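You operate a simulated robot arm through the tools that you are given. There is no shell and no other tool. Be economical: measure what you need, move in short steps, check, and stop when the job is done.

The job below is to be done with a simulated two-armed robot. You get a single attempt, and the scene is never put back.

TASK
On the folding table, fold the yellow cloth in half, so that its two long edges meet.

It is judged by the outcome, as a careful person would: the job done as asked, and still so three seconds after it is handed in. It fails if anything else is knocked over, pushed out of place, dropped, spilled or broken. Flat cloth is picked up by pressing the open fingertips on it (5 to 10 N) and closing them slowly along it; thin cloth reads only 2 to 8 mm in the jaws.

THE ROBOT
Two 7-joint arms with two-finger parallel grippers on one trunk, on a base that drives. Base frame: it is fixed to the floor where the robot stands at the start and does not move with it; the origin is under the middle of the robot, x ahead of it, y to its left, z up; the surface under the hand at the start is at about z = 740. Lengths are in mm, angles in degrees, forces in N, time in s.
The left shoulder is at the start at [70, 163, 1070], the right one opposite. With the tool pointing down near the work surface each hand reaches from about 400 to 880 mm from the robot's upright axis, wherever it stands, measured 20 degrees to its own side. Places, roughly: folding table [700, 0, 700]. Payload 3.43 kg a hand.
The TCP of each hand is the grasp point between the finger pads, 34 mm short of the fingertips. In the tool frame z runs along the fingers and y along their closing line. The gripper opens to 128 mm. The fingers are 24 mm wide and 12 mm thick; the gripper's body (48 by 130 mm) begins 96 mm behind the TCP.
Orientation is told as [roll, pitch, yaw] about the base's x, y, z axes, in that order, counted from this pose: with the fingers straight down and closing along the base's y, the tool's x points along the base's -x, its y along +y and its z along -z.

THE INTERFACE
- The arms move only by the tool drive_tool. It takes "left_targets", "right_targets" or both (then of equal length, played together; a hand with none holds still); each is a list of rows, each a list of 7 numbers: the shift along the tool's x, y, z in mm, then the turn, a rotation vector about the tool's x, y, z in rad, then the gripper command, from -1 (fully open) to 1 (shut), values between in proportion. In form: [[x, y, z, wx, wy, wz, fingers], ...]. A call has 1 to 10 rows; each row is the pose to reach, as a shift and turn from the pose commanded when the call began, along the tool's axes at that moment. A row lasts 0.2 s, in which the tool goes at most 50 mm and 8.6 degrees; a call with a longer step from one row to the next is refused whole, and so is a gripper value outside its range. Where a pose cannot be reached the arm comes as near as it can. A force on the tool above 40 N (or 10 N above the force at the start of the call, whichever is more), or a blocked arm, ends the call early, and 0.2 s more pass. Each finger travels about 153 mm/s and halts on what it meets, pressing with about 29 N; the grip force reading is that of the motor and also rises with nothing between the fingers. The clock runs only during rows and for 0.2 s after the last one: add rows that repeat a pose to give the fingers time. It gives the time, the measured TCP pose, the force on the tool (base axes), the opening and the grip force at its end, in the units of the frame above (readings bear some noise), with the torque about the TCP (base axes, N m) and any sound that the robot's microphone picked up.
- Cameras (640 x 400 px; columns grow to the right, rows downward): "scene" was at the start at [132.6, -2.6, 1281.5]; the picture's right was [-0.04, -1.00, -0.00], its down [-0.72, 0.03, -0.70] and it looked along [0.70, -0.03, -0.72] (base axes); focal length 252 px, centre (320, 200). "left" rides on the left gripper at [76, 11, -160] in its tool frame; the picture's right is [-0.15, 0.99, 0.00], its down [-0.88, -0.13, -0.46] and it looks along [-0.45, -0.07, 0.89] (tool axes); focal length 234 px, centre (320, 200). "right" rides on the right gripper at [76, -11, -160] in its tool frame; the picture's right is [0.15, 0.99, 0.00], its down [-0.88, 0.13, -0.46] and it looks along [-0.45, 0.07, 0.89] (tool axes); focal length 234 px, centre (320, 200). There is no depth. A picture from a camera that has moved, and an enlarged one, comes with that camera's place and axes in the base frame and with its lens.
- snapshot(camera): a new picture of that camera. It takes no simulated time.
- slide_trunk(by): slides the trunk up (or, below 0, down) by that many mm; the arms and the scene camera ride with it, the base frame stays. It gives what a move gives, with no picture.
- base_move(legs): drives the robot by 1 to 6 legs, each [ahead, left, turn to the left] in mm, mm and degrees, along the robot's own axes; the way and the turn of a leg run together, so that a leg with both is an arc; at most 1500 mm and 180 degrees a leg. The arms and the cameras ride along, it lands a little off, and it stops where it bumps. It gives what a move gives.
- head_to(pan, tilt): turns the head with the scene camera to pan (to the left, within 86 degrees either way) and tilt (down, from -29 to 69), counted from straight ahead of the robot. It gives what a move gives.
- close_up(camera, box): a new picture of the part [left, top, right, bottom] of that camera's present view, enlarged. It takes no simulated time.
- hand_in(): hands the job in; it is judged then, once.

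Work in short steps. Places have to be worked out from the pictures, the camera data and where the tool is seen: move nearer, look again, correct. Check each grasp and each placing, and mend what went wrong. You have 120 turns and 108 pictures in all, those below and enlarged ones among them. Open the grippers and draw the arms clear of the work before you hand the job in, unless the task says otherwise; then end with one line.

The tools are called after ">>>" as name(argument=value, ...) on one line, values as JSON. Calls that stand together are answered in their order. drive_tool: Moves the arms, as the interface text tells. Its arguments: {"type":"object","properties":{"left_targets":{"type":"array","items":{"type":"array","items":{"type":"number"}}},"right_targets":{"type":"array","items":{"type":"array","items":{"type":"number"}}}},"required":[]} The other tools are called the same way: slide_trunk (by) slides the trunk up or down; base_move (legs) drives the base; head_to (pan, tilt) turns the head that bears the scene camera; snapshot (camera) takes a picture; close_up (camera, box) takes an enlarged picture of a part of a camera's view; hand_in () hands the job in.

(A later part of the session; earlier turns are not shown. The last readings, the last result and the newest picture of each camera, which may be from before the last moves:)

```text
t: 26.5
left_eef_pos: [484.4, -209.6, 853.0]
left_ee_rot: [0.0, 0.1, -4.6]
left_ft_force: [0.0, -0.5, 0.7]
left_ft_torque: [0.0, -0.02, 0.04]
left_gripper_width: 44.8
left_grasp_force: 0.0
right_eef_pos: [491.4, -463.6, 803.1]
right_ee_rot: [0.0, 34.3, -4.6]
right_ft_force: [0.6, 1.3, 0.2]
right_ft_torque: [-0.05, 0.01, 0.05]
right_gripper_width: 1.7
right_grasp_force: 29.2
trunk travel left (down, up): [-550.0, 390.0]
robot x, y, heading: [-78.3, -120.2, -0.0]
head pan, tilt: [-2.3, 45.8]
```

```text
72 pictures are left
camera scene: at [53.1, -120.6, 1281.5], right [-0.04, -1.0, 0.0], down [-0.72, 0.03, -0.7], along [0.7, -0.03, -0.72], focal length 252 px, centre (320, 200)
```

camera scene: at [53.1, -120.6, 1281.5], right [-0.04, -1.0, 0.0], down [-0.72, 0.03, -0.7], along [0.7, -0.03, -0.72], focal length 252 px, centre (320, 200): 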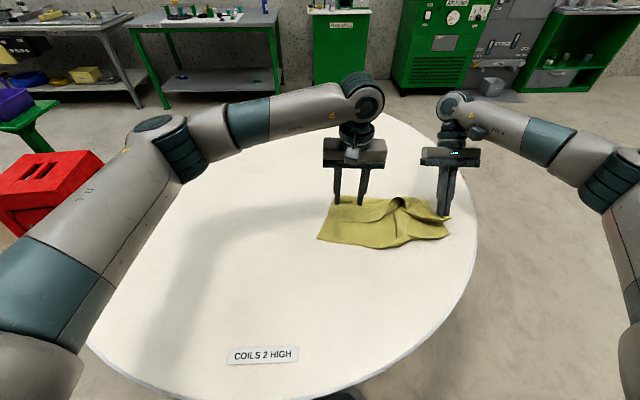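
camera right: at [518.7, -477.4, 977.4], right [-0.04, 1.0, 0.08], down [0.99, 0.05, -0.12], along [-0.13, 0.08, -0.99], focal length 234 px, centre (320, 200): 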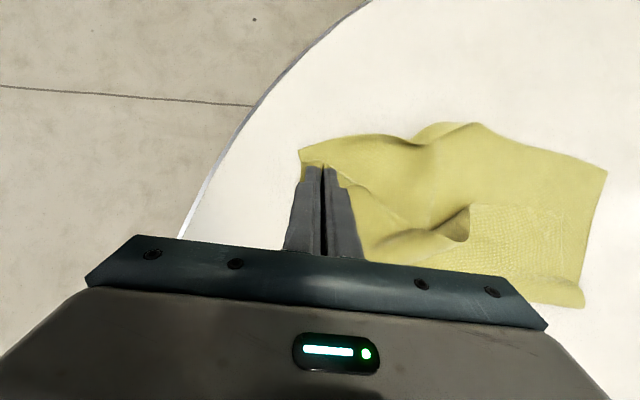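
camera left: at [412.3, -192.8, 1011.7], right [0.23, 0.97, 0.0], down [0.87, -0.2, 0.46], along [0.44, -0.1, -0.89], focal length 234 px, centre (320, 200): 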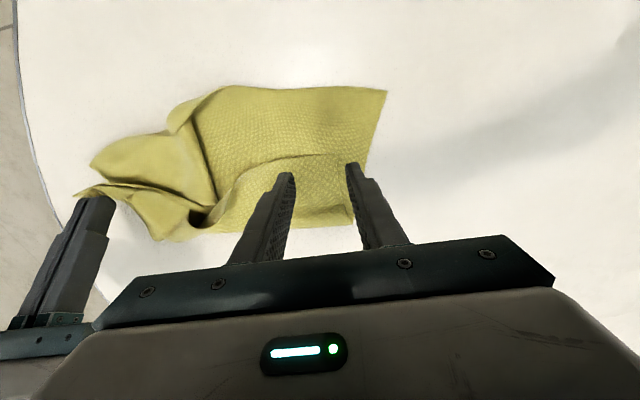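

>>> close_up(camera="left", box=[200, 70, 424, 210])

```text
2.86 times, centred on (312, 140) of left
camera zoom: at [412.3, -192.8, 1011.7], right [0.23, 0.97, 0.0], down [0.87, -0.2, 0.46], along [0.44, -0.1, -0.89], focal length 669 px, centre (343, 371)
```

zoom: 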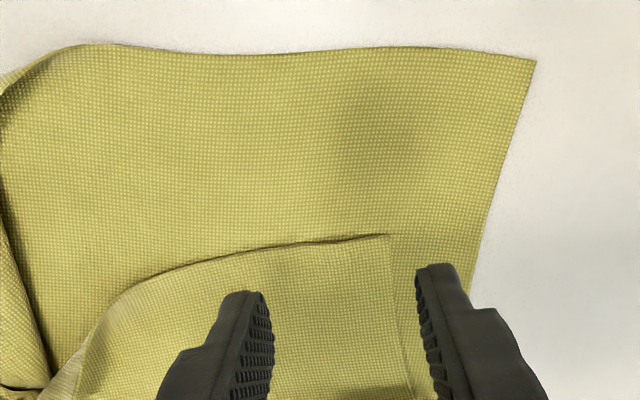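

From the close-up, A is at (487,-192) with its edge running toward (480,-247). I'll shift the left hand to y≈-226 and lower it to just above the cloth.

>>> drive_tool(left_targets=[[-1, -16, 20, 0, 0, 0, 0.3], [-1, -16, 45, 0, 0, 0, 0.3], [-1, -16, 65, 0, 0, 0, 0.3], [-1, -16, 74, 0, 0, 0, 0.3], [-1, -16, 74, 0, 0, 0, 0.3]])

>>> close_up(camera="left", box=[200, 70, 424, 210])

```text
t: 27.7
left_eef_pos: [484.5, -225.0, 777.9]
left_ee_rot: [0.0, 0.0, -4.6]
left_ft_force: [-0.5, -0.5, 0.4]
left_ft_torque: [0.02, -0.05, 0.02]
left_gripper_width: 44.7
left_grasp_force: 0.0
right_eef_pos: [490.2, -463.7, 802.5]
right_ee_rot: [0.0, 34.4, -4.6]
right_ft_force: [0.4, 0.0, -0.7]
right_ft_torque: [-0.02, 0.0, 0.01]
right_gripper_width: 1.8
right_grasp_force: 29.1
trunk travel left (down, up): [-550.0, 390.0]
robot x, y, heading: [-79.3, -120.4, 0.0]
head pan, tilt: [-2.3, 45.8]
```

```text
2.86 times, centred on (312, 140) of left
camera zoom: at [411.5, -207.8, 937.0], right [0.23, 0.97, 0.0], down [0.87, -0.2, 0.46], along [0.44, -0.1, -0.89], focal length 669 px, centre (343, 371)
```

zoom: 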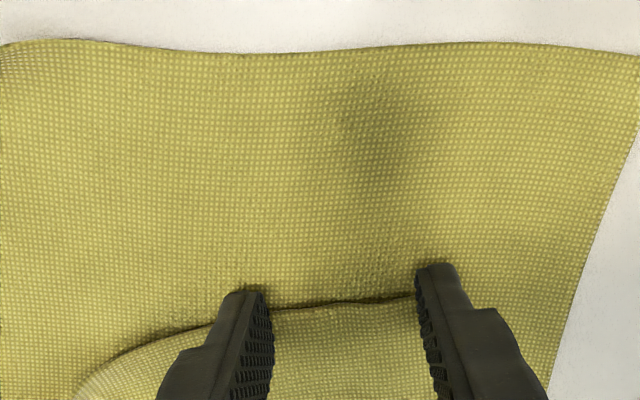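

The overlap is about 14 mm. Now I lower to contact.

>>> drive_tool(left_targets=[[0, 0, 1, 0, 0, 0, 0.3], [0, 0, 2.5, 0, 0, 0, 0.3], [0, 0, 2.5, 0, 0, 0, 0.3]])

```text
t: 28.5
left_eef_pos: [485.0, -225.1, 775.9]
left_ee_rot: [0.0, 0.0, -4.6]
left_ft_force: [1.1, 0.5, 5.7]
left_ft_torque: [0.02, -0.07, 0.06]
left_gripper_width: 44.7
left_grasp_force: 0.1
right_eef_pos: [491.3, -463.8, 804.6]
right_ee_rot: [-0.1, 34.5, -4.7]
right_ft_force: [-0.3, -1.2, -0.2]
right_ft_torque: [-0.02, -0.02, 0.0]
right_gripper_width: 1.7
right_grasp_force: 29.1
trunk travel left (down, up): [-550.0, 390.0]
robot x, y, heading: [-79.3, -120.3, 0.1]
head pan, tilt: [-2.3, 45.8]
```

The left hand presses with 5.7 N on the doubled cloth. I'll close slowly, then lift 15 mm.

>>> drive_tool(left_targets=[[0, 0, 0, 0, 0, 0, 0.4], [0, 0, 0, 0, 0, 0, 0.5], [0, 0, 0, 0, 0, 0, 0.6], [0, 0, 0, 0, 0, 0, 0.7], [0, 0, 0, 0, 0, 0, 0.8], [0, 0, 0, 0, 0, 0, 0.9], [0, 0, 0, 0, 0, 0, 1], [0, 0, 0, 0, 0, 0, 1], [0, 0, -8, 0, 0, 0, 1], [0, 0, -16, 0, 0, 0, 1]])

>>> close_up(camera="left", box=[200, 70, 424, 210])

```text
t: 30.7
left_eef_pos: [484.3, -226.8, 791.6]
left_ee_rot: [0.0, 0.0, -4.6]
left_ft_force: [0.2, 0.3, -0.2]
left_ft_torque: [-0.05, 0.01, -0.01]
left_gripper_width: 2.7
left_grasp_force: 29.3
right_eef_pos: [491.1, -464.4, 802.3]
right_ee_rot: [0.0, 34.4, -4.6]
right_ft_force: [-0.2, -0.2, -0.7]
right_ft_torque: [-0.02, 0.0, -0.03]
right_gripper_width: 1.6
right_grasp_force: 29.5
trunk travel left (down, up): [-550.0, 390.0]
robot x, y, heading: [-75.3, -119.6, -0.0]
head pan, tilt: [-2.3, 45.8]
```

```text
2.86 times, centred on (312, 140) of left
camera zoom: at [411.7, -209.1, 950.8], right [0.23, 0.97, 0.0], down [0.87, -0.2, 0.46], along [0.44, -0.1, -0.89], focal length 669 px, centre (343, 371)
```

zoom: 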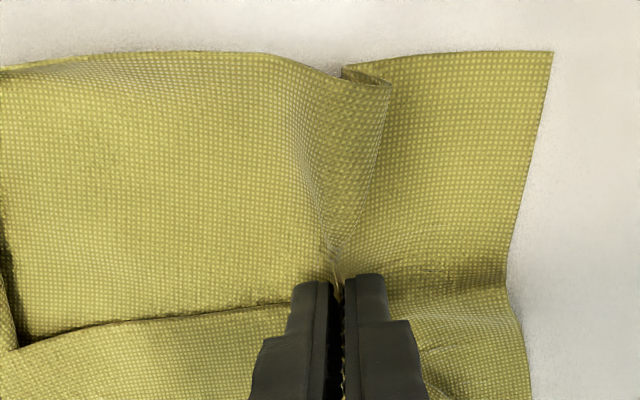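

Both layers were ruffled, and it's unclear whether the bottom one is really gripped. Lifting a bit more will show it.

>>> drive_tool(left_targets=[[0, 0, -15, 0, 0, 0, 1], [0, 0, -30, 0, 0, 0, 1], [0, 0, -45, 0, 0, 0, 1], [0, 0, -60, 0, 0, 0, 1], [0, 0, -60, 0, 0, 0, 1]])

>>> close_up(camera="left", box=[160, 60, 440, 235])

>>> close_up(camera="scene", box=[290, 145, 466, 255])

```text
t: 31.9
left_eef_pos: [485.4, -227.6, 850.8]
left_ee_rot: [0.0, 0.0, -4.6]
left_ft_force: [0.4, 0.6, 0.4]
left_ft_torque: [-0.01, -0.01, 0.01]
left_gripper_width: 2.8
left_grasp_force: 28.8
right_eef_pos: [490.9, -464.3, 803.0]
right_ee_rot: [-0.1, 34.4, -4.6]
right_ft_force: [0.1, -0.2, 0.6]
right_ft_torque: [-0.01, 0.0, -0.02]
right_gripper_width: 1.8
right_grasp_force: 29.0
trunk travel left (down, up): [-550.0, 390.0]
robot x, y, heading: [-80.1, -116.6, -0.1]
head pan, tilt: [-2.3, 45.8]
```

```text
2.29 times, centred on (300, 148) of left
camera zoom: at [411.6, -210.0, 1011.1], right [0.23, 0.97, 0.0], down [0.87, -0.2, 0.45], along [0.44, -0.1, -0.89], focal length 535 px, centre (366, 320)
```

zoom: 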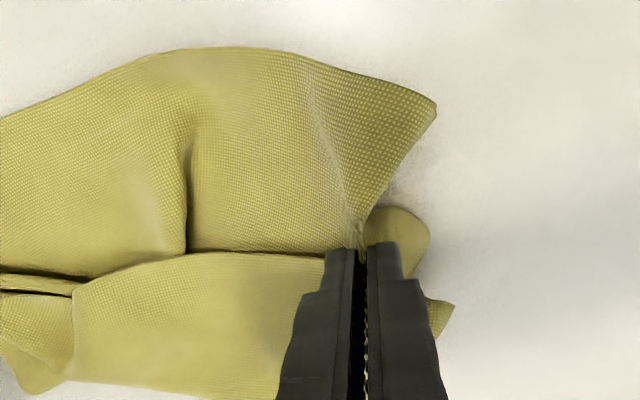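

```text
3.64 times, centred on (378, 200) of scene
camera zoom: at [53.4, -121.2, 1281.5], right [-0.04, -1.0, 0.0], down [-0.72, 0.03, -0.7], along [0.7, -0.03, -0.72], focal length 915 px, centre (109, 200)
```

zoom: 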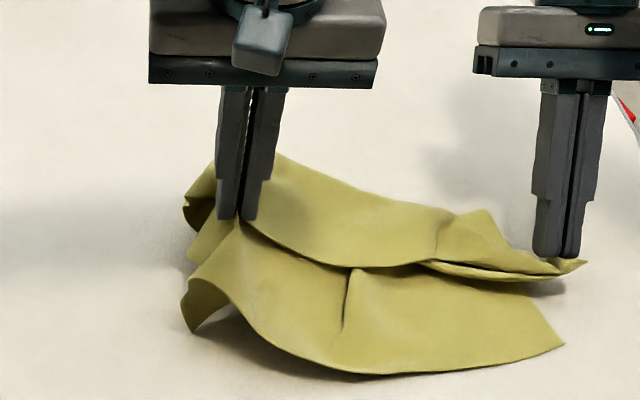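

Both layers are gripped. Better plan: corners C and D of the bottom layer lie exposed as single layers, so if I lift the near edge CD by both, the flap hangs open by gravity and I can relay the cloth flat. First I'll lower and release both hands.

>>> drive_tool(left_targets=[[0, 0, 15, 0, 0, 0, 1], [0, 0, 30, 0, 0, 0, 1], [0, 0, 45, 0, 0, 0, 1], [0, 0, 58, 0, 0, 0, 1], [0, 0, 58, 0, 0, 0, 0.8], [0, 0, 58, 0, 0, 0, 0.5], [0, 0, 58, 0, 0, 0, 0.2], [0, 0, 30, 0, 0, 0, 0.2], [0, 0, 0, 0, 0, 0, 0.2], [0, 0, 0, 0, 0, 0, 0.2]], right_targets=[[-3, 0, 4, 0, 0, 0, 1], [-6, 0, 8, 0, 0, 0, 1], [-9, 0, 12, 0, 0, 0, 1], [-11, 0, 16, 0, 0, 0, 1], [-11, 0, 16, 0, 0, 0, 0.8], [-11, 0, 16, 0, 0, 0, 0.5], [-11, 0, 16, 0, 0, 0, 0.2], [0, 0, 0, 0, 0, 0, 0.2], [10, 0, -15, 0, 0, 0, 0.2], [20, 0, -30, 0, 0, 0, 0.2]])

>>> snapshot(camera="right")

>>> snapshot(camera="left")

>>> close_up(camera="scene", box=[290, 145, 466, 255])

```text
t: 34.1
left_eef_pos: [488.1, -225.2, 852.8]
left_ee_rot: [0.0, 0.0, -4.7]
left_ft_force: [-0.6, 0.1, 0.6]
left_ft_torque: [0.01, -0.02, 0.0]
left_gripper_width: 51.2
left_grasp_force: 0.0
right_eef_pos: [490.4, -461.2, 839.4]
right_ee_rot: [0.0, 34.4, -4.6]
right_ft_force: [0.4, -1.0, -0.7]
right_ft_torque: [-0.03, 0.01, 0.01]
right_gripper_width: 51.2
right_grasp_force: 0.0
trunk travel left (down, up): [-550.0, 390.0]
robot x, y, heading: [-80.1, -115.7, 0.0]
head pan, tilt: [-2.3, 45.8]
```

```text
66 pictures are left
camera right: at [517.7, -475.5, 1012.5], right [-0.04, 1.0, 0.08], down [0.99, 0.05, -0.12], along [-0.13, 0.08, -0.99], focal length 234 px, centre (320, 200)
```

right: 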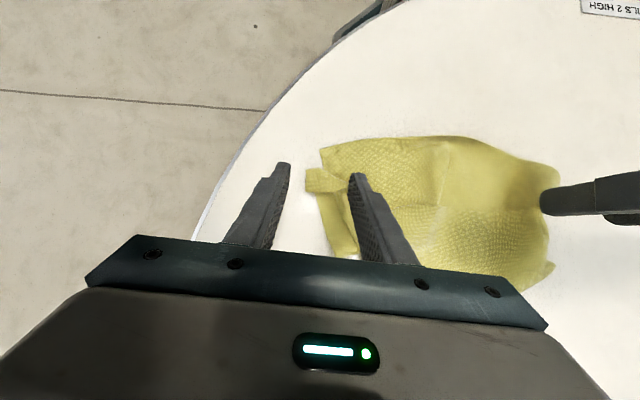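

```text
65 pictures are left
camera left: at [413.4, -208.3, 1012.3], right [0.23, 0.97, 0.0], down [0.87, -0.2, 0.46], along [0.44, -0.1, -0.89], focal length 234 px, centre (320, 200)
```

left: 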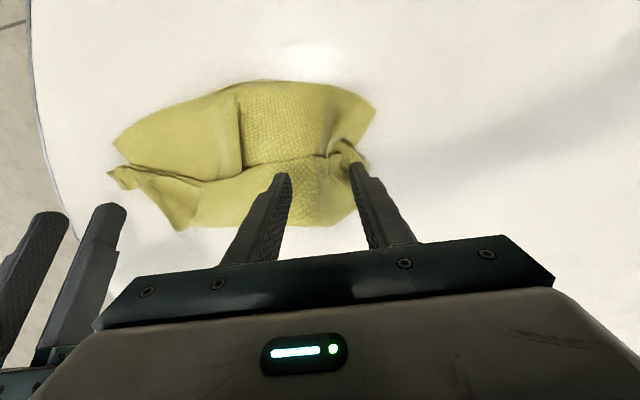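

```text
3.64 times, centred on (378, 200) of scene
camera zoom: at [53.0, -120.8, 1281.5], right [-0.04, -1.0, 0.0], down [-0.72, 0.03, -0.7], along [0.7, -0.03, -0.72], focal length 915 px, centre (109, 200)
```

zoom: 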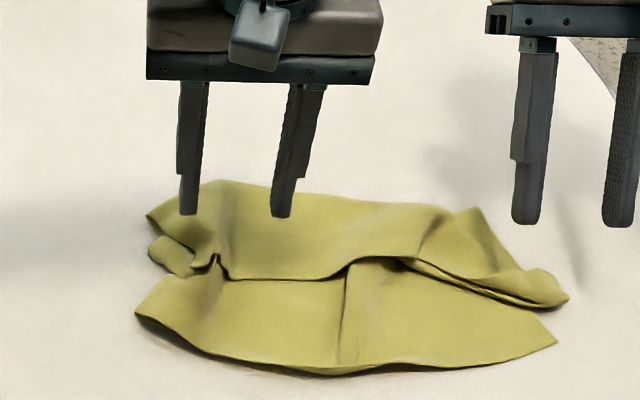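

Both are released. D lies at about (455,-156) and C at about (421,-455), with the near edge bowing out between them to x≈396. I'll hover each hand over its corner, aligned with the local edge.

>>> drive_tool(left_targets=[[10, 7, 0, 0, 0, 0.08, 0.2], [20, 14, 8, 0, 0, 0.16, 0.25], [30, 21, 18, 0, 0, 0.24, 0.3], [42, 28, 28, 0, 0, 0.32, 0.3], [51, 34, 36, 0, 0, 0.35, 0.3], [51, 34, 36, 0, 0, 0.35, 0.3], [51, 34, 36, 0, 0, 0.35, 0.3]], right_targets=[[8, 5, 0, 0, -0.1, 0, 0.2], [16, 10, 10, 0, -0.2, 0, 0.25], [25, 16, 22, 0, -0.3, 0, 0.3], [35, 22, 35, 0, -0.4, 0, 0.3], [45, 28, 48, 0, -0.5, 0, 0.3], [55, 33, 62, 0, -0.6, 0, 0.3], [55, 33, 62, 0, -0.6, 0, 0.3]])

>>> drive_tool(right_targets=[[0, 0, 0, 0, 0, -0.12, 0.3], [0, 0, 0, 0, 0, -0.24, 0.3], [0, 0, 0, 0, 0, -0.34, 0.3], [0, 0, 0, 0, 0, -0.34, 0.3]])

>>> snapshot(camera="left")

>>> snapshot(camera="right")

```text
t: 35.7
left_eef_pos: [437.3, -189.2, 814.4]
left_ee_rot: [-0.1, 0.0, -24.6]
left_ft_force: [0.0, -0.1, 0.7]
left_ft_torque: [0.0, 0.0, 0.0]
left_gripper_width: 44.9
left_grasp_force: 0.0
right_eef_pos: [412.3, -424.6, 818.1]
right_ee_rot: [-0.1, -0.2, -4.5]
right_ft_force: [-0.4, -0.2, -0.6]
right_ft_torque: [-0.04, 0.02, -0.02]
right_gripper_width: 44.7
right_grasp_force: 0.0
trunk travel left (down, up): [-550.0, 390.0]
robot x, y, heading: [-77.8, -122.1, 0.0]
head pan, tilt: [-2.3, 45.8]
```

```text
t: 36.7
left_eef_pos: [437.5, -190.1, 814.8]
left_ee_rot: [0.0, 0.0, -24.6]
left_ft_force: [1.1, -0.2, 0.1]
left_ft_torque: [-0.02, 0.01, 0.01]
left_gripper_width: 44.8
left_grasp_force: 0.2
right_eef_pos: [413.8, -425.7, 818.6]
right_ee_rot: [0.0, 0.0, 15.0]
right_ft_force: [0.2, -0.3, 0.3]
right_ft_torque: [0.02, -0.02, -0.01]
right_gripper_width: 44.9
right_grasp_force: 0.0
trunk travel left (down, up): [-550.0, 390.0]
robot x, y, heading: [-80.1, -120.0, 0.2]
head pan, tilt: [-2.3, 45.8]
```

```text
63 pictures are left
camera left: at [374.2, -147.1, 974.4], right [0.55, 0.84, 0.0], down [0.75, -0.49, 0.46], along [0.38, -0.25, -0.89], focal length 234 px, centre (320, 200)
```

left: 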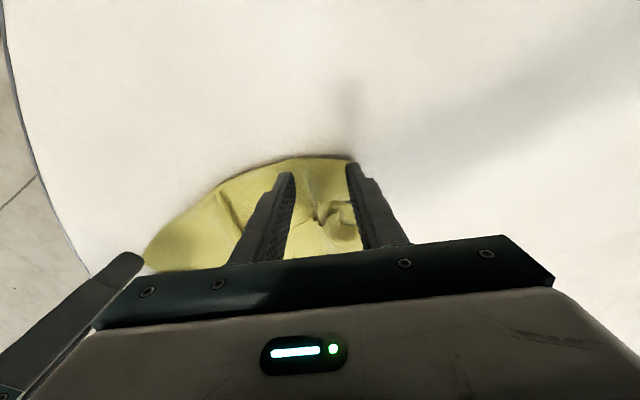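

```text
62 pictures are left
camera right: at [343.9, -455.5, 977.6], right [-0.4, 0.92, 0.0], down [0.82, 0.35, 0.46], along [0.42, 0.18, -0.89], focal length 234 px, centre (320, 200)
```

right: 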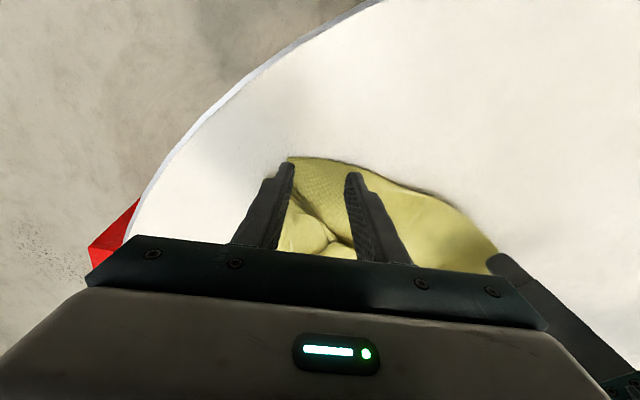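

The overlaps look right: the edge is about 6 mm inside the left TCP and at the right TCP. I'll fine-tune and lower to just above the cloth.

>>> drive_tool(left_targets=[[4, 0, 15, 0, 0, 0, 0.3], [4, 0, 30, 0, 0, 0, 0.3], [4, 0, 36, 0, 0, 0, 0.3], [4, 0, 37, 0, 0, 0, 0.3]], right_targets=[[-1, 4, 15, 0, 0, 0, 0.3], [-1, 4, 30, 0, 0, 0, 0.3], [-1, 4, 39, 0, 0, 0, 0.3], [-1, 4, 41, 0, 0, 0, 0.3]])

>>> close_up(camera="left", box=[220, 100, 420, 225])

>>> close_up(camera="right", box=[220, 100, 420, 225])

```text
t: 37.7
left_eef_pos: [434.0, -186.6, 778.6]
left_ee_rot: [0.0, -0.1, -24.6]
left_ft_force: [-0.3, 0.5, 0.8]
left_ft_torque: [0.0, -0.01, -0.01]
left_gripper_width: 44.9
left_grasp_force: 0.1
right_eef_pos: [412.6, -420.6, 775.7]
right_ee_rot: [0.0, 0.0, 14.9]
right_ft_force: [0.4, 0.1, 0.2]
right_ft_torque: [0.01, 0.0, -0.02]
right_gripper_width: 44.6
right_grasp_force: 0.0
trunk travel left (down, up): [-550.0, 390.0]
robot x, y, heading: [-84.0, -120.1, -0.1]
head pan, tilt: [-2.3, 45.8]
```

```text
3.20 times, centred on (320, 162) of left
camera zoom: at [370.4, -145.1, 937.7], right [0.55, 0.84, 0.0], down [0.75, -0.49, 0.46], along [0.38, -0.25, -0.89], focal length 749 px, centre (320, 320)
```

zoom: 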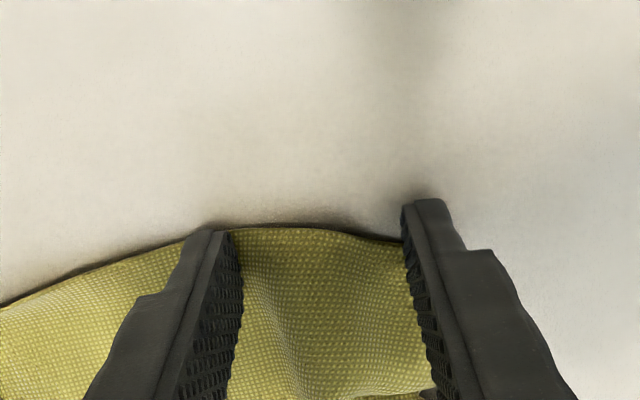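

```text
3.20 times, centred on (320, 162) of right
camera zoom: at [343.4, -451.2, 935.3], right [-0.4, 0.92, 0.0], down [0.82, 0.35, 0.46], along [0.42, 0.18, -0.89], focal length 749 px, centre (320, 320)
```

zoom: 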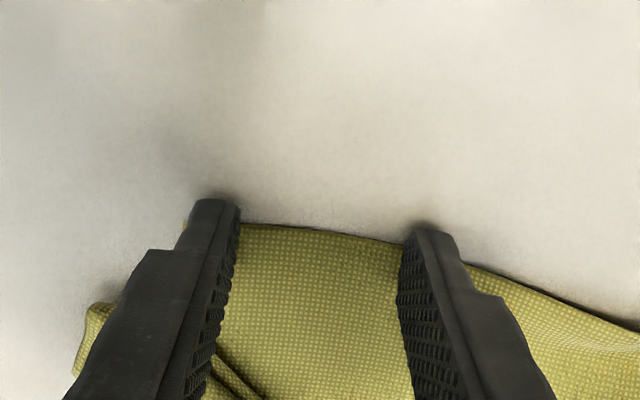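

Good overlap on both. Now down to contact.

>>> drive_tool(left_targets=[[0, 0, 2, 0, 0, 0, 0.3], [0, 0, 4, 0, 0, 0, 0.3], [0, 0, 4.5, 0, 0, 0, 0.3], [0, 0, 4.5, 0, 0, 0, 0.3]], right_targets=[[0, 0, 1, 0, 0, 0, 0.3], [0, 0, 2, 0, 0, 0, 0.3], [0, 0, 2.5, 0, 0, 0, 0.3], [0, 0, 2.5, 0, 0, 0, 0.3]])

```text
t: 38.7
left_eef_pos: [433.4, -187.2, 777.0]
left_ee_rot: [0.0, -0.1, -24.6]
left_ft_force: [1.6, -0.6, 15.9]
left_ft_torque: [0.32, -0.33, 0.01]
left_gripper_width: 45.4
left_grasp_force: 0.7
right_eef_pos: [412.0, -421.0, 776.1]
right_ee_rot: [0.0, -0.1, 14.9]
right_ft_force: [2.6, -1.4, 5.8]
right_ft_torque: [0.0, -0.09, -0.02]
right_gripper_width: 44.9
right_grasp_force: 0.0
trunk travel left (down, up): [-550.0, 390.0]
robot x, y, heading: [-81.9, -117.8, 0.0]
head pan, tilt: [-2.3, 45.8]
```

The left presses 16 N, so I ease it by 1 mm and then close both slowly.

>>> drive_tool(left_targets=[[0, 0, -1, 0, 0, 0, 0.3], [0, 0, -1, 0, 0, 0, 0.4], [0, 0, -1, 0, 0, 0, 0.5], [0, 0, -1, 0, 0, 0, 0.6], [0, 0, -1, 0, 0, 0, 0.7], [0, 0, -1, 0, 0, 0, 0.8], [0, 0, -1, 0, 0, 0, 0.9], [0, 0, -1, 0, 0, 0, 1], [0, 0, -1, 0, 0, 0, 1], [0, 0, -8, 0, 0, 0, 1]], right_targets=[[0, 0, 0, 0, 0, 0, 0.3], [0, 0, 0, 0, 0, 0, 0.4], [0, 0, 0, 0, 0, 0, 0.5], [0, 0, 0, 0, 0, 0, 0.6], [0, 0, 0, 0, 0, 0, 0.7], [0, 0, 0, 0, 0, 0, 0.8], [0, 0, 0, 0, 0, 0, 0.9], [0, 0, 0, 0, 0, 0, 1], [0, 0, 0, 0, 0, 0, 1], [0, 0, -8, 0, 0, 0, 1]])

>>> close_up(camera="left", box=[220, 100, 420, 225])

>>> close_up(camera="right", box=[220, 100, 420, 225])

```text
t: 40.9
left_eef_pos: [432.9, -187.5, 782.3]
left_ee_rot: [0.0, 0.1, -24.7]
left_ft_force: [0.1, -4.9, -1.0]
left_ft_torque: [-0.16, 0.01, 0.0]
left_gripper_width: 2.2
left_grasp_force: 29.0
right_eef_pos: [411.7, -420.9, 781.1]
right_ee_rot: [0.1, 0.1, 14.9]
right_ft_force: [0.3, 5.7, 0.1]
right_ft_torque: [0.15, -0.05, 0.0]
right_gripper_width: 5.6
right_grasp_force: 28.4
trunk travel left (down, up): [-550.0, 390.0]
robot x, y, heading: [-82.0, -118.2, -0.0]
head pan, tilt: [-2.3, 45.8]
```

```text
3.20 times, centred on (320, 162) of left
camera zoom: at [369.9, -144.9, 940.8], right [0.55, 0.84, 0.0], down [0.75, -0.49, 0.45], along [0.38, -0.25, -0.89], focal length 749 px, centre (320, 320)
```

zoom: 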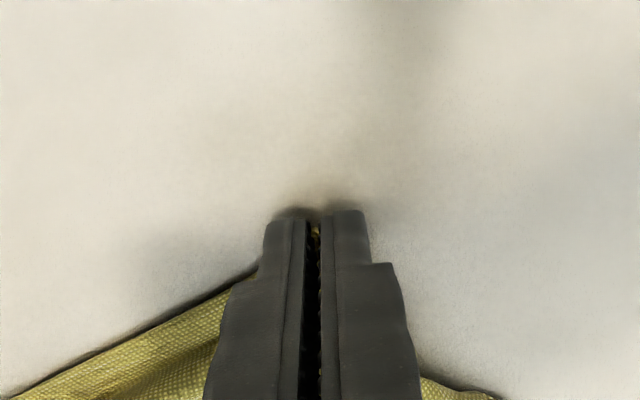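

```text
3.20 times, centred on (320, 162) of right
camera zoom: at [343.3, -451.4, 940.6], right [-0.4, 0.92, 0.0], down [0.82, 0.35, 0.45], along [0.42, 0.18, -0.89], focal length 749 px, centre (320, 320)
```

zoom: 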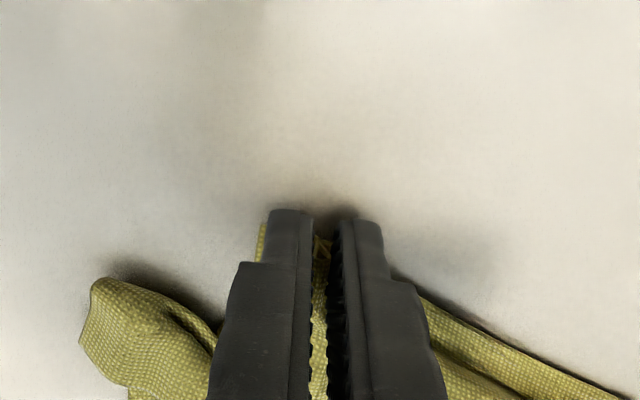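

Both hold near-edge corners (±5 N tension). I'll lift straight up so the flap hangs open.

>>> drive_tool(left_targets=[[0, 0, -35, 0, 0, 0, 1], [0, 0, -70, 0, 0, 0, 1], [0, 0, -105, 0, 0, 0, 1], [0, 0, -140, 0, 0, 0, 1], [0, 0, -175, 0, 0, 0, 1], [0, 0, -210, 0, 0, 0, 1], [0, 0, -245, 0, 0, 0, 1], [0, 0, -280, 0, 0, 0, 1], [0, 0, -310, 0, 0, 0, 1], [0, 0, -310, 0, 0, 0, 1]], right_targets=[[0, 0, -35, 0, 0, 0, 1], [0, 0, -70, 0, 0, 0, 1], [0, 0, -105, 0, 0, 0, 1], [0, 0, -140, 0, 0, 0, 1], [0, 0, -175, 0, 0, 0, 1], [0, 0, -210, 0, 0, 0, 1], [0, 0, -245, 0, 0, 0, 1], [0, 0, -280, 0, 0, 0, 1], [0, 0, -310, 0, 0, 0, 1], [0, 0, -310, 0, 0, 0, 1]])

>>> snapshot(camera="scene")

```text
t: 43.1
left_eef_pos: [434.9, -186.3, 1092.1]
left_ee_rot: [0.0, 0.1, -24.8]
left_ft_force: [-0.5, -4.6, -0.3]
left_ft_torque: [-0.14, 0.02, -0.02]
left_gripper_width: 2.5
left_grasp_force: 29.0
right_eef_pos: [413.4, -422.2, 1092.7]
right_ee_rot: [-0.1, 0.0, 14.9]
right_ft_force: [1.2, 4.4, 0.6]
right_ft_torque: [0.13, 0.0, 0.0]
right_gripper_width: 5.8
right_grasp_force: 28.9
trunk travel left (down, up): [-550.0, 390.0]
robot x, y, heading: [-81.7, -117.4, 0.1]
head pan, tilt: [-2.3, 45.8]
```

```text
57 pictures are left
camera scene: at [54.0, -121.4, 1281.4], right [-0.04, -1.0, 0.0], down [-0.72, 0.03, -0.7], along [0.7, -0.03, -0.72], focal length 252 px, centre (320, 200)
```

scene: 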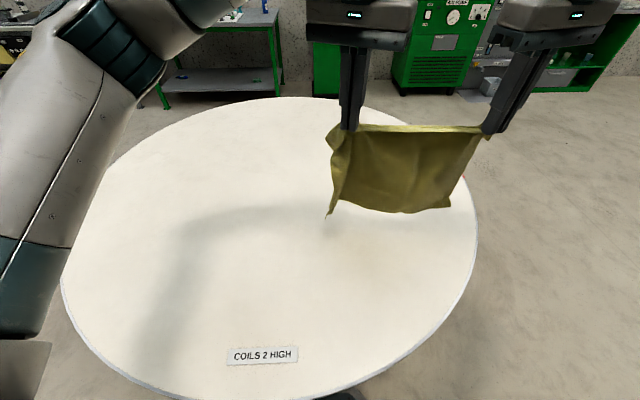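

The cloth hangs cleanly as a full sheet from its near long edge. I'll carry it forward and left over the table centre, squaring both hands to yaw 0.

>>> drive_tool(left_targets=[[-15, 21, 0, 0, 0, -0.05, 1], [-30, 42, 0, 0, 0, -0.1, 1], [-46, 62, 0, 0, 0, -0.15, 1], [-61, 83, 0, 0, 0, -0.2, 1], [-76, 104, 0, 0, 0, -0.25, 1], [-91, 125, 0, 0, 0, -0.3, 1], [-106, 146, 0, 0, 0, -0.35, 1], [-122, 166, 0, 0, 0, -0.4, 1], [-137, 187, 0, 0, 0, -0.43, 1], [-152, 208, 0, 0, 0, -0.43, 1]], right_targets=[[-27, 6, 0, 0, 0, 0.03, 1], [-54, 11, 0, 0, 0, 0.06, 1], [-81, 17, 0, 0, 0, 0.09, 1], [-108, 23, 0, 0, 0, 0.12, 1], [-136, 29, 0, 0, 0, 0.15, 1], [-163, 34, 0, 0, 0, 0.18, 1], [-190, 40, 0, 0, 0, 0.21, 1], [-217, 46, 0, 0, 0, 0.24, 1], [-244, 51, 0, 0, 0, 0.26, 1], [-271, 57, 0, 0, 0, 0.26, 1]])

>>> snapshot(camera="scene")

```text
t: 45.3
left_eef_pos: [660.1, -58.1, 1090.7]
left_ee_rot: [0.0, 0.2, 0.0]
left_ft_force: [-0.4, -11.5, 0.3]
left_ft_torque: [-0.42, 0.05, -0.14]
left_gripper_width: 2.2
left_grasp_force: 28.3
right_eef_pos: [662.8, -294.3, 1091.3]
right_ee_rot: [0.0, 0.0, 0.1]
right_ft_force: [-0.1, 12.3, 0.2]
right_ft_torque: [0.39, 0.02, 0.09]
right_gripper_width: 2.5
right_grasp_force: 28.5
trunk travel left (down, up): [-550.0, 390.0]
robot x, y, heading: [-78.8, -118.5, -0.2]
head pan, tilt: [-2.3, 45.8]
```

```text
56 pictures are left
camera scene: at [54.3, -120.0, 1281.3], right [-0.04, -1.0, 0.0], down [-0.72, 0.03, -0.7], along [0.7, -0.03, -0.72], focal length 252 px, centre (320, 200)
```

scene: 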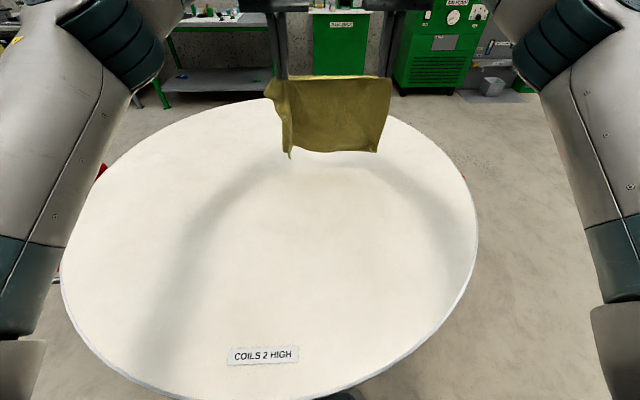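

The cloth is in place but taut at 12 N, so I ease the hands 3 mm each inward. Then I lower so the free edge touches the table and begin laying it toward the robot.

>>> drive_tool(left_targets=[[0, -3, 15, 0, 0, 0, 1], [0, -3, 30, 0, 0, 0, 1], [0, -3, 38, 0, 0, 0, 1], [0, -3, 40, 0, 0, 0, 1], [30, -3, 44, 0, 0, 0, 1], [62, -3, 50, 0, 0, 0, 1], [95, -3, 60, 0, 0, 0, 1], [125, -3, 78, 0, 0, 0, 1], [152, -3, 94, 0, 0, 0, 1], [180, -3, 112, 0, 0, 0, 1]], right_targets=[[0, 3, 15, 0, 0, 0, 1], [0, 3, 30, 0, 0, 0, 1], [0, 3, 38, 0, 0, 0, 1], [0, 3, 40, 0, 0, 0, 1], [30, 3, 44, 0, 0, 0, 1], [62, 3, 50, 0, 0, 0, 1], [95, 3, 60, 0, 0, 0, 1], [125, 3, 78, 0, 0, 0, 1], [152, 3, 94, 0, 0, 0, 1], [180, 3, 112, 0, 0, 0, 1]])

>>> snapshot(camera="scene")

```text
t: 47.5
left_eef_pos: [477.7, -64.6, 982.4]
left_ee_rot: [0.1, 0.0, 0.1]
left_ft_force: [-0.4, -3.8, -1.0]
left_ft_torque: [-0.13, 0.0, -0.04]
left_gripper_width: 2.3
left_grasp_force: 29.0
right_eef_pos: [480.3, -292.6, 981.2]
right_ee_rot: [0.0, 0.0, 0.0]
right_ft_force: [-0.5, 4.0, -0.1]
right_ft_torque: [0.08, 0.0, 0.08]
right_gripper_width: 2.5
right_grasp_force: 28.6
trunk travel left (down, up): [-550.0, 390.0]
robot x, y, heading: [-77.3, -118.8, 0.2]
head pan, tilt: [-2.3, 45.8]
```

```text
55 pictures are left
camera scene: at [52.9, -121.4, 1281.6], right [-0.04, -1.0, 0.0], down [-0.72, 0.03, -0.7], along [0.7, -0.03, -0.72], focal length 252 px, centre (320, 200)
```

scene: 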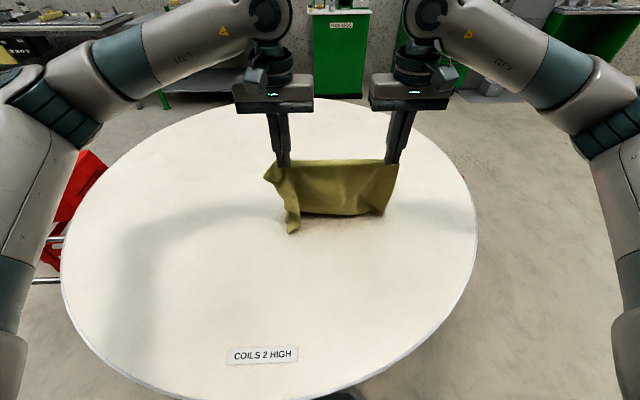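

The sheet is touching down. I continue the arc to lay it all the way toward the robot.

>>> drive_tool(left_targets=[[20, 0, 20, 0, 0, 0, 1], [38, 0, 40, 0, 0, 0, 1], [52, 0, 60, 0, 0, 0, 1], [66, 0, 85, 0, 0, 0, 1], [80, 0, 112, 0, 0, 0, 1], [92, 0, 140, 0, 0, 0, 1], [102, 0, 168, 0, 0, 0, 1], [108, 0, 188, 0, 0, 0, 1], [108, 0, 192, 0, 0, 0, 1]], right_targets=[[20, 0, 20, 0, 0, 0, 1], [38, 0, 40, 0, 0, 0, 1], [52, 0, 60, 0, 0, 0, 1], [66, 0, 85, 0, 0, 0, 1], [80, 0, 112, 0, 0, 0, 1], [92, 0, 140, 0, 0, 0, 1], [102, 0, 168, 0, 0, 0, 1], [108, 0, 188, 0, 0, 0, 1], [108, 0, 192, 0, 0, 0, 1]])

>>> snapshot(camera="scene")

>>> close_up(camera="scene", box=[230, 150, 422, 270])

```text
t: 49.5
left_eef_pos: [370.8, -63.5, 788.9]
left_ee_rot: [-0.1, 0.1, -0.1]
left_ft_force: [0.2, -6.7, -0.8]
left_ft_torque: [-0.2, 0.02, -0.11]
left_gripper_width: 2.0
left_grasp_force: 29.3
right_eef_pos: [372.7, -293.3, 788.4]
right_ee_rot: [0.0, 0.1, -0.1]
right_ft_force: [0.4, 5.4, 0.2]
right_ft_torque: [0.18, -0.02, 0.05]
right_gripper_width: 2.3
right_grasp_force: 28.5
trunk travel left (down, up): [-550.0, 390.0]
robot x, y, heading: [-79.6, -116.8, -0.1]
head pan, tilt: [-2.3, 45.8]
```

```text
54 pictures are left
camera scene: at [53.3, -121.1, 1281.5], right [-0.04, -1.0, 0.0], down [-0.72, 0.03, -0.7], along [0.7, -0.03, -0.72], focal length 252 px, centre (320, 200)
```

scene: 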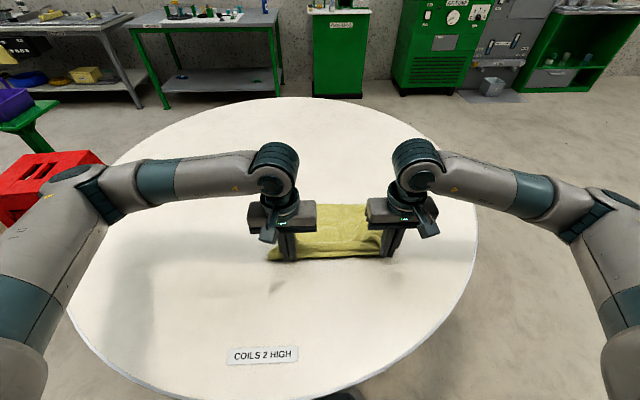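

```text
3.33 times, centred on (326, 210) of scene
camera zoom: at [53.3, -121.1, 1281.5], right [-0.04, -1.0, 0.0], down [-0.72, 0.03, -0.7], along [0.7, -0.03, -0.72], focal length 839 px, centre (300, 167)
```

zoom: 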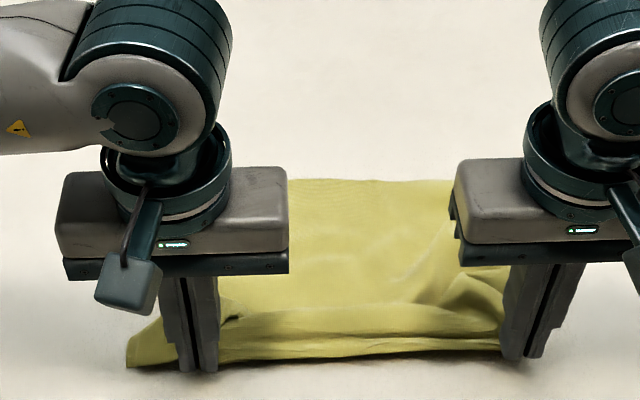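

The cloth is laid, but the far edge is only at x≈566, so there is slack or a tuck. Backing the base by 80 mm should draw the sheet straight toward me.

>>> base_move(legs=[[-80, 0, 0]])

>>> snapshot(camera="scene")

```text
t: 50.5
left_eef_pos: [291.9, -62.3, 788.6]
left_ee_rot: [0.0, 0.1, 0.0]
left_ft_force: [0.0, -5.7, -0.5]
left_ft_torque: [-0.18, -0.07, -0.07]
left_gripper_width: 2.4
left_grasp_force: 29.3
right_eef_pos: [292.6, -292.6, 789.8]
right_ee_rot: [-0.1, -0.2, 0.0]
right_ft_force: [-0.5, 5.0, -0.5]
right_ft_torque: [0.17, -0.08, 0.12]
right_gripper_width: 2.5
right_grasp_force: 28.1
trunk travel left (down, up): [-550.0, 390.0]
robot x, y, heading: [-159.4, -118.0, 0.1]
head pan, tilt: [-2.3, 45.8]
```

```text
52 pictures are left
camera scene: at [-27.2, -121.0, 1281.7], right [-0.04, -1.0, 0.0], down [-0.72, 0.03, -0.7], along [0.7, -0.03, -0.72], focal length 252 px, centre (320, 200)
```

scene: 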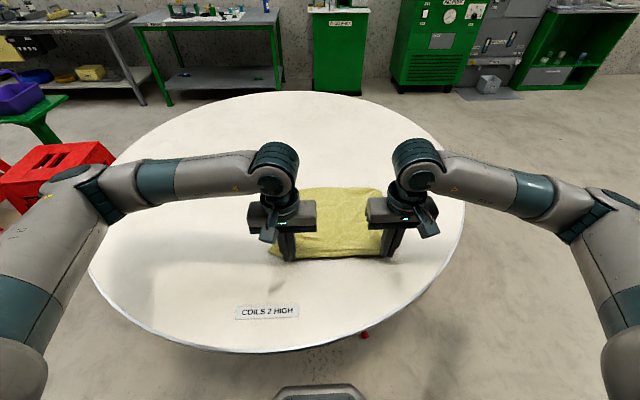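

The sheet now spans x≈280 to 552, almost fully straight. A zoom will show the sides.

>>> close_up(camera="scene", box=[230, 160, 422, 280])

```text
3.33 times, centred on (326, 220) of scene
camera zoom: at [-27.2, -121.0, 1281.7], right [-0.04, -1.0, 0.0], down [-0.72, 0.03, -0.7], along [0.7, -0.03, -0.72], focal length 839 px, centre (300, 133)
```

zoom: 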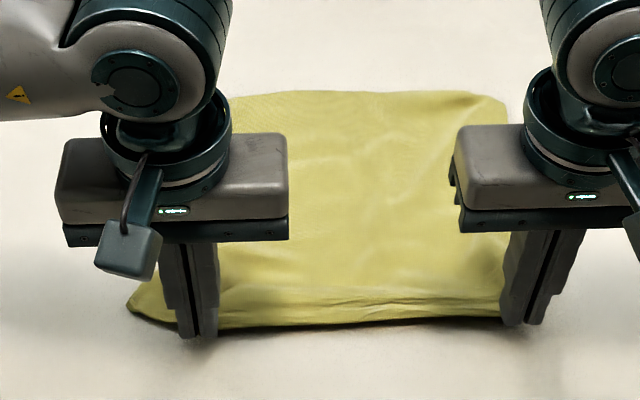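

C's tail by the right hand seems tucked, so I'll release both here, lift a little and inspect. I'll check for clinging before moving away.

>>> drive_tool(left_targets=[[0, 0, 6, 0, 0, 0, 1], [0, 0, 6, 0, 0, 0, 0.8], [0, 0, 6, 0, 0, 0, 0.6], [0, 0, 6, 0, 0, 0, 0.4], [0, 0, 6, 0, 0, 0, 0.2], [0, 0, -15, 0, 0, 0, 0.2], [0, 0, -40, 0, 0, 0, 0.2], [0, 0, -65, 0, 0, 0, 0.2]], right_targets=[[0, 0, 6, 0, 0, 0, 1], [0, 0, 6, 0, 0, 0, 0.8], [0, 0, 6, 0, 0, 0, 0.6], [0, 0, 6, 0, 0, 0, 0.4], [0, 0, 6, 0, 0, 0, 0.2], [0, 0, -15, 0, 0, 0, 0.2], [0, 0, -40, 0, 0, 0, 0.2], [0, 0, -65, 0, 0, 0, 0.2]])

>>> snapshot(camera="left")

>>> snapshot(camera="right")

```text
t: 52.4
left_eef_pos: [292.0, -62.4, 854.0]
left_ee_rot: [0.0, 0.0, 0.1]
left_ft_force: [-1.0, -0.6, 0.0]
left_ft_torque: [0.02, -0.01, 0.02]
left_gripper_width: 51.2
left_grasp_force: 0.0
right_eef_pos: [293.8, -293.3, 852.3]
right_ee_rot: [0.1, 0.0, 0.2]
right_ft_force: [0.3, 1.0, 0.0]
right_ft_torque: [0.02, 0.0, -0.03]
right_gripper_width: 51.4
right_grasp_force: 0.0
trunk travel left (down, up): [-550.0, 390.0]
robot x, y, heading: [-160.9, -116.4, 0.0]
head pan, tilt: [-2.3, 45.8]
```

```text
50 pictures are left
camera left: at [217.2, -51.3, 1012.9], right [0.15, 0.99, 0.0], down [0.88, -0.13, 0.46], along [0.45, -0.07, -0.89], focal length 234 px, centre (320, 200)
```

left: 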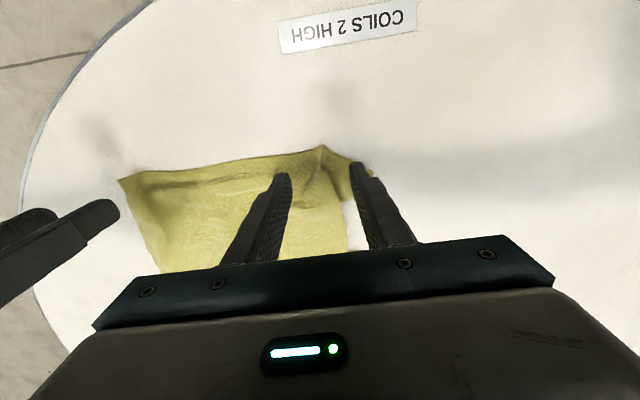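

```text
49 pictures are left
camera right: at [218.8, -304.3, 1011.9], right [-0.15, 0.99, 0.0], down [0.88, 0.13, 0.46], along [0.45, 0.07, -0.89], focal length 234 px, centre (320, 200)
```

right: 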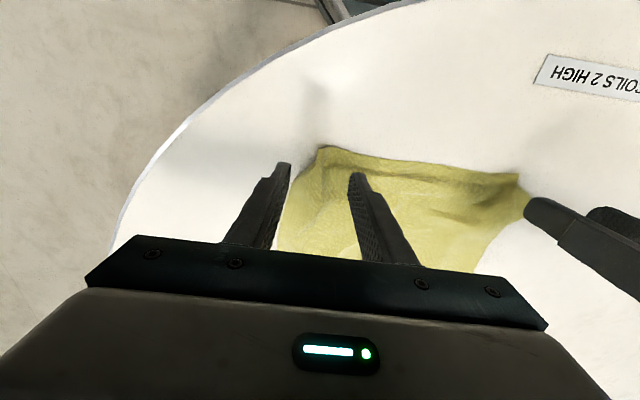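

No clinging. I'll move both hands outward and up for a clear view.

>>> drive_tool(left_targets=[[0, 0, -30, 0, 0, 0, 0.2], [0, 40, -50, 0, 0, 0, 0.2], [0, 85, -60, 0, 0, 0, 0.2], [0, 130, -60, 0, 0, 0, 0.2], [0, 175, -60, 0, 0, 0, 0.2], [0, 220, -60, 0, 0, 0, 0.2]], right_targets=[[0, 0, -30, 0, 0, 0, 0.2], [0, -40, -50, 0, 0, 0, 0.2], [0, -85, -60, 0, 0, 0, 0.2], [0, -130, -60, 0, 0, 0, 0.2], [0, -175, -60, 0, 0, 0, 0.2], [0, -220, -60, 0, 0, 0, 0.2]])

>>> close_up(camera="scene", box=[210, 150, 450, 300])

```text
t: 53.8
left_eef_pos: [288.7, 160.3, 914.3]
left_ee_rot: [-0.1, -0.1, -0.1]
left_ft_force: [0.9, 0.3, 0.5]
left_ft_torque: [0.01, -0.05, 0.0]
left_gripper_width: 51.2
left_grasp_force: 0.1
right_eef_pos: [291.8, -513.3, 916.4]
right_ee_rot: [0.0, -0.1, 0.0]
right_ft_force: [-0.4, -0.1, -0.2]
right_ft_torque: [-0.02, -0.04, -0.01]
right_gripper_width: 51.2
right_grasp_force: 0.0
trunk travel left (down, up): [-550.0, 390.0]
robot x, y, heading: [-158.5, -117.4, 0.0]
head pan, tilt: [-2.3, 45.8]
```

```text
2.67 times, centred on (330, 225) of scene
camera zoom: at [-27.5, -120.7, 1281.8], right [-0.04, -1.0, 0.0], down [-0.72, 0.03, -0.7], along [0.7, -0.03, -0.72], focal length 671 px, centre (293, 133)
```

zoom: 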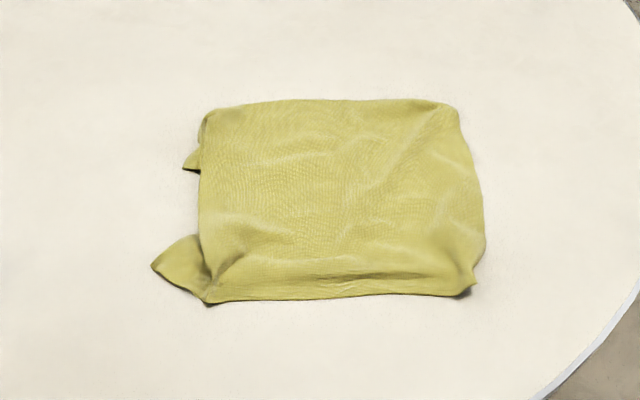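

The sheet is flat but both side margins are partly tucked under, with the D and A tips sticking out on the left. A closer look at both near corners.

>>> close_up(camera="scene", box=[350, 180, 414, 270])

>>> close_up(camera="scene", box=[260, 180, 330, 270])

>>> snapshot(camera="right")

>>> snapshot(camera="left")

```text
4.44 times, centred on (382, 225) of scene
camera zoom: at [-27.5, -120.7, 1281.8], right [-0.04, -1.0, 0.0], down [-0.72, 0.03, -0.7], along [0.7, -0.03, -0.72], focal length 1118 px, centre (44, 89)
```

zoom: 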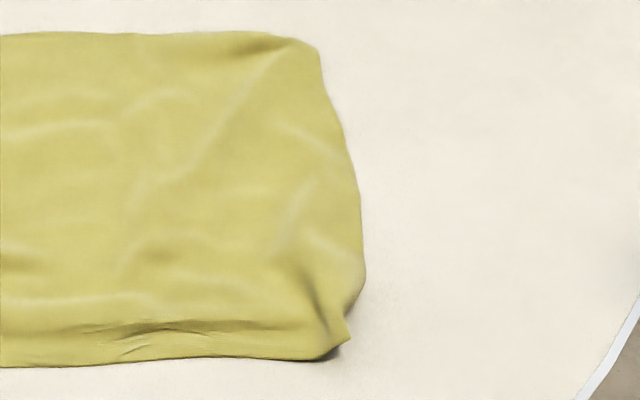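

```text
4.44 times, centred on (295, 225) of scene
camera zoom: at [-27.5, -120.7, 1281.8], right [-0.04, -1.0, 0.0], down [-0.72, 0.03, -0.7], along [0.7, -0.03, -0.72], focal length 1118 px, centre (431, 89)
```

zoom: 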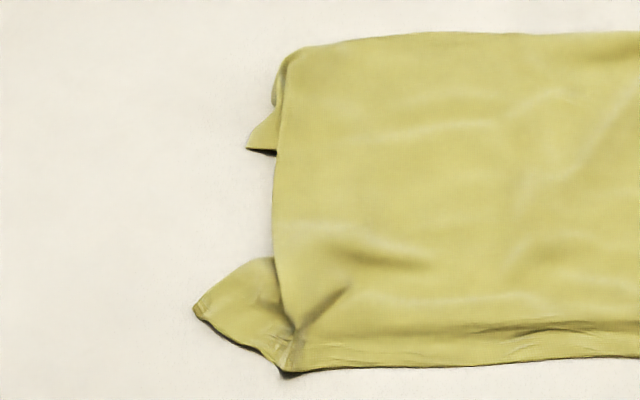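

```text
45 pictures are left
camera right: at [217.0, -524.2, 1075.3], right [-0.15, 0.99, 0.0], down [0.88, 0.13, 0.46], along [0.45, 0.07, -0.89], focal length 234 px, centre (320, 200)
```

right: 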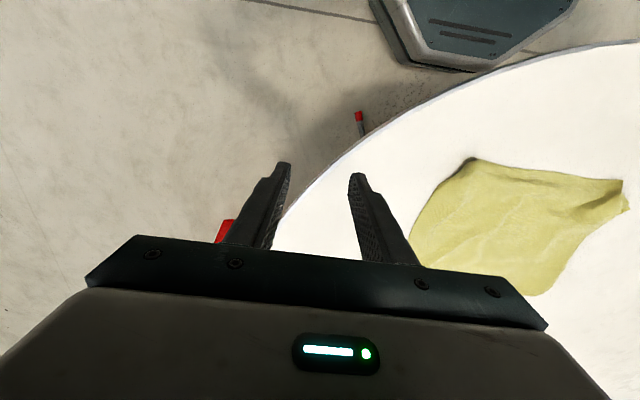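

```text
44 pictures are left
camera left: at [214.9, 171.0, 1073.6], right [0.15, 0.99, 0.0], down [0.88, -0.13, 0.46], along [0.45, -0.07, -0.89], focal length 234 px, centre (320, 200)
```

left: 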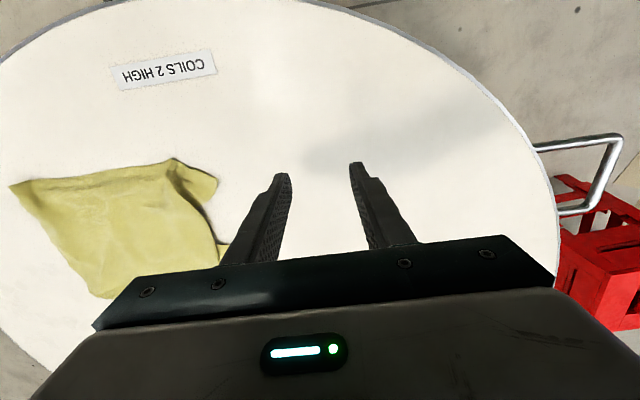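

Measuring the creases: at the far edge the left flap is about 94 mm and the right side is not tucked, with B at about (537,-334). Only C is drawn in by a pucker. So I'll pinch the exposed D tip with the left hand and set the right hand above C's area for a press-drag outward.

>>> drive_tool(left_targets=[[-6, -30, 0, 0, 0, 0, 0.3], [-12, -65, 10, 0, 0, 0, 0.53], [-18, -100, 30, 0, 0, 0, 0.53], [-24, -135, 50, 0, 0, 0, 0.53], [-30, -165, 80, 0, 0, 0, 0.53], [-34, -180, 110, 0, 0, 0, 0.53], [-34, -180, 122, 0, 0, 0, 0.53], [-34, -180, 122, 0, 0, 0, 0.53]], right_targets=[[-2, 35, 0, 0, 0, 0, 0.2], [-4, 75, 10, 0, 0, 0, 0.2], [-6, 115, 30, 0, 0, 0, 0.2], [-8, 155, 50, 0, 0, 0, 0.2], [-10, 195, 70, 0, 0, 0, 0.2], [-11, 228, 100, 0, 0, 0, 0.2], [-11, 228, 120, 0, 0, 0, 0.2], [-11, 228, 120, 0, 0, 0, 0.2]])

>>> close_up(camera="left", box=[200, 100, 440, 250])

>>> close_up(camera="right", box=[200, 100, 440, 250])

```text
t: 55.5
left_eef_pos: [329.0, -21.3, 790.7]
left_ee_rot: [0.0, 0.0, 0.1]
left_ft_force: [0.6, 0.2, -0.1]
left_ft_torque: [-0.02, 0.02, -0.01]
left_gripper_width: 29.9
left_grasp_force: 0.1
right_eef_pos: [305.0, -285.8, 793.2]
right_ee_rot: [0.0, 0.0, 0.0]
right_ft_force: [0.4, 0.2, 0.0]
right_ft_torque: [0.02, -0.01, -0.01]
right_gripper_width: 50.7
right_grasp_force: 0.1
trunk travel left (down, up): [-550.0, 390.0]
robot x, y, heading: [-160.3, -117.1, -0.2]
head pan, tilt: [-2.3, 45.8]
```

```text
2.67 times, centred on (320, 175) of left
camera zoom: at [252.7, -11.0, 950.4], right [0.15, 0.99, 0.0], down [0.88, -0.13, 0.46], along [0.45, -0.07, -0.89], focal length 624 px, centre (320, 267)
```

zoom: 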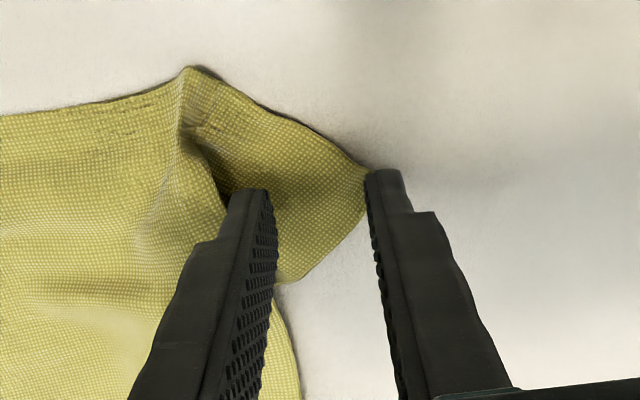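

```text
2.67 times, centred on (320, 175) of right
camera zoom: at [230.2, -297.2, 952.9], right [-0.15, 0.99, 0.0], down [0.88, 0.13, 0.46], along [0.45, 0.07, -0.89], focal length 624 px, centre (320, 267)
```

zoom: 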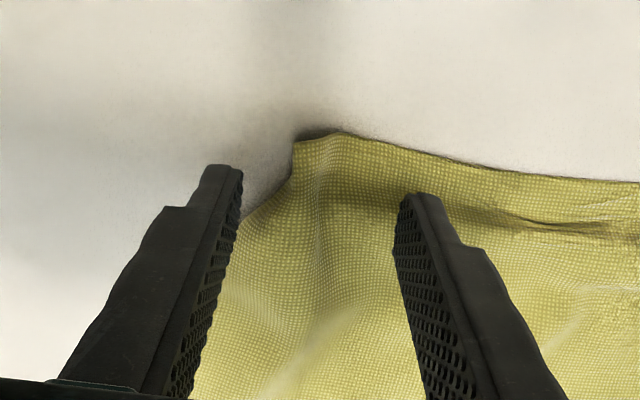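

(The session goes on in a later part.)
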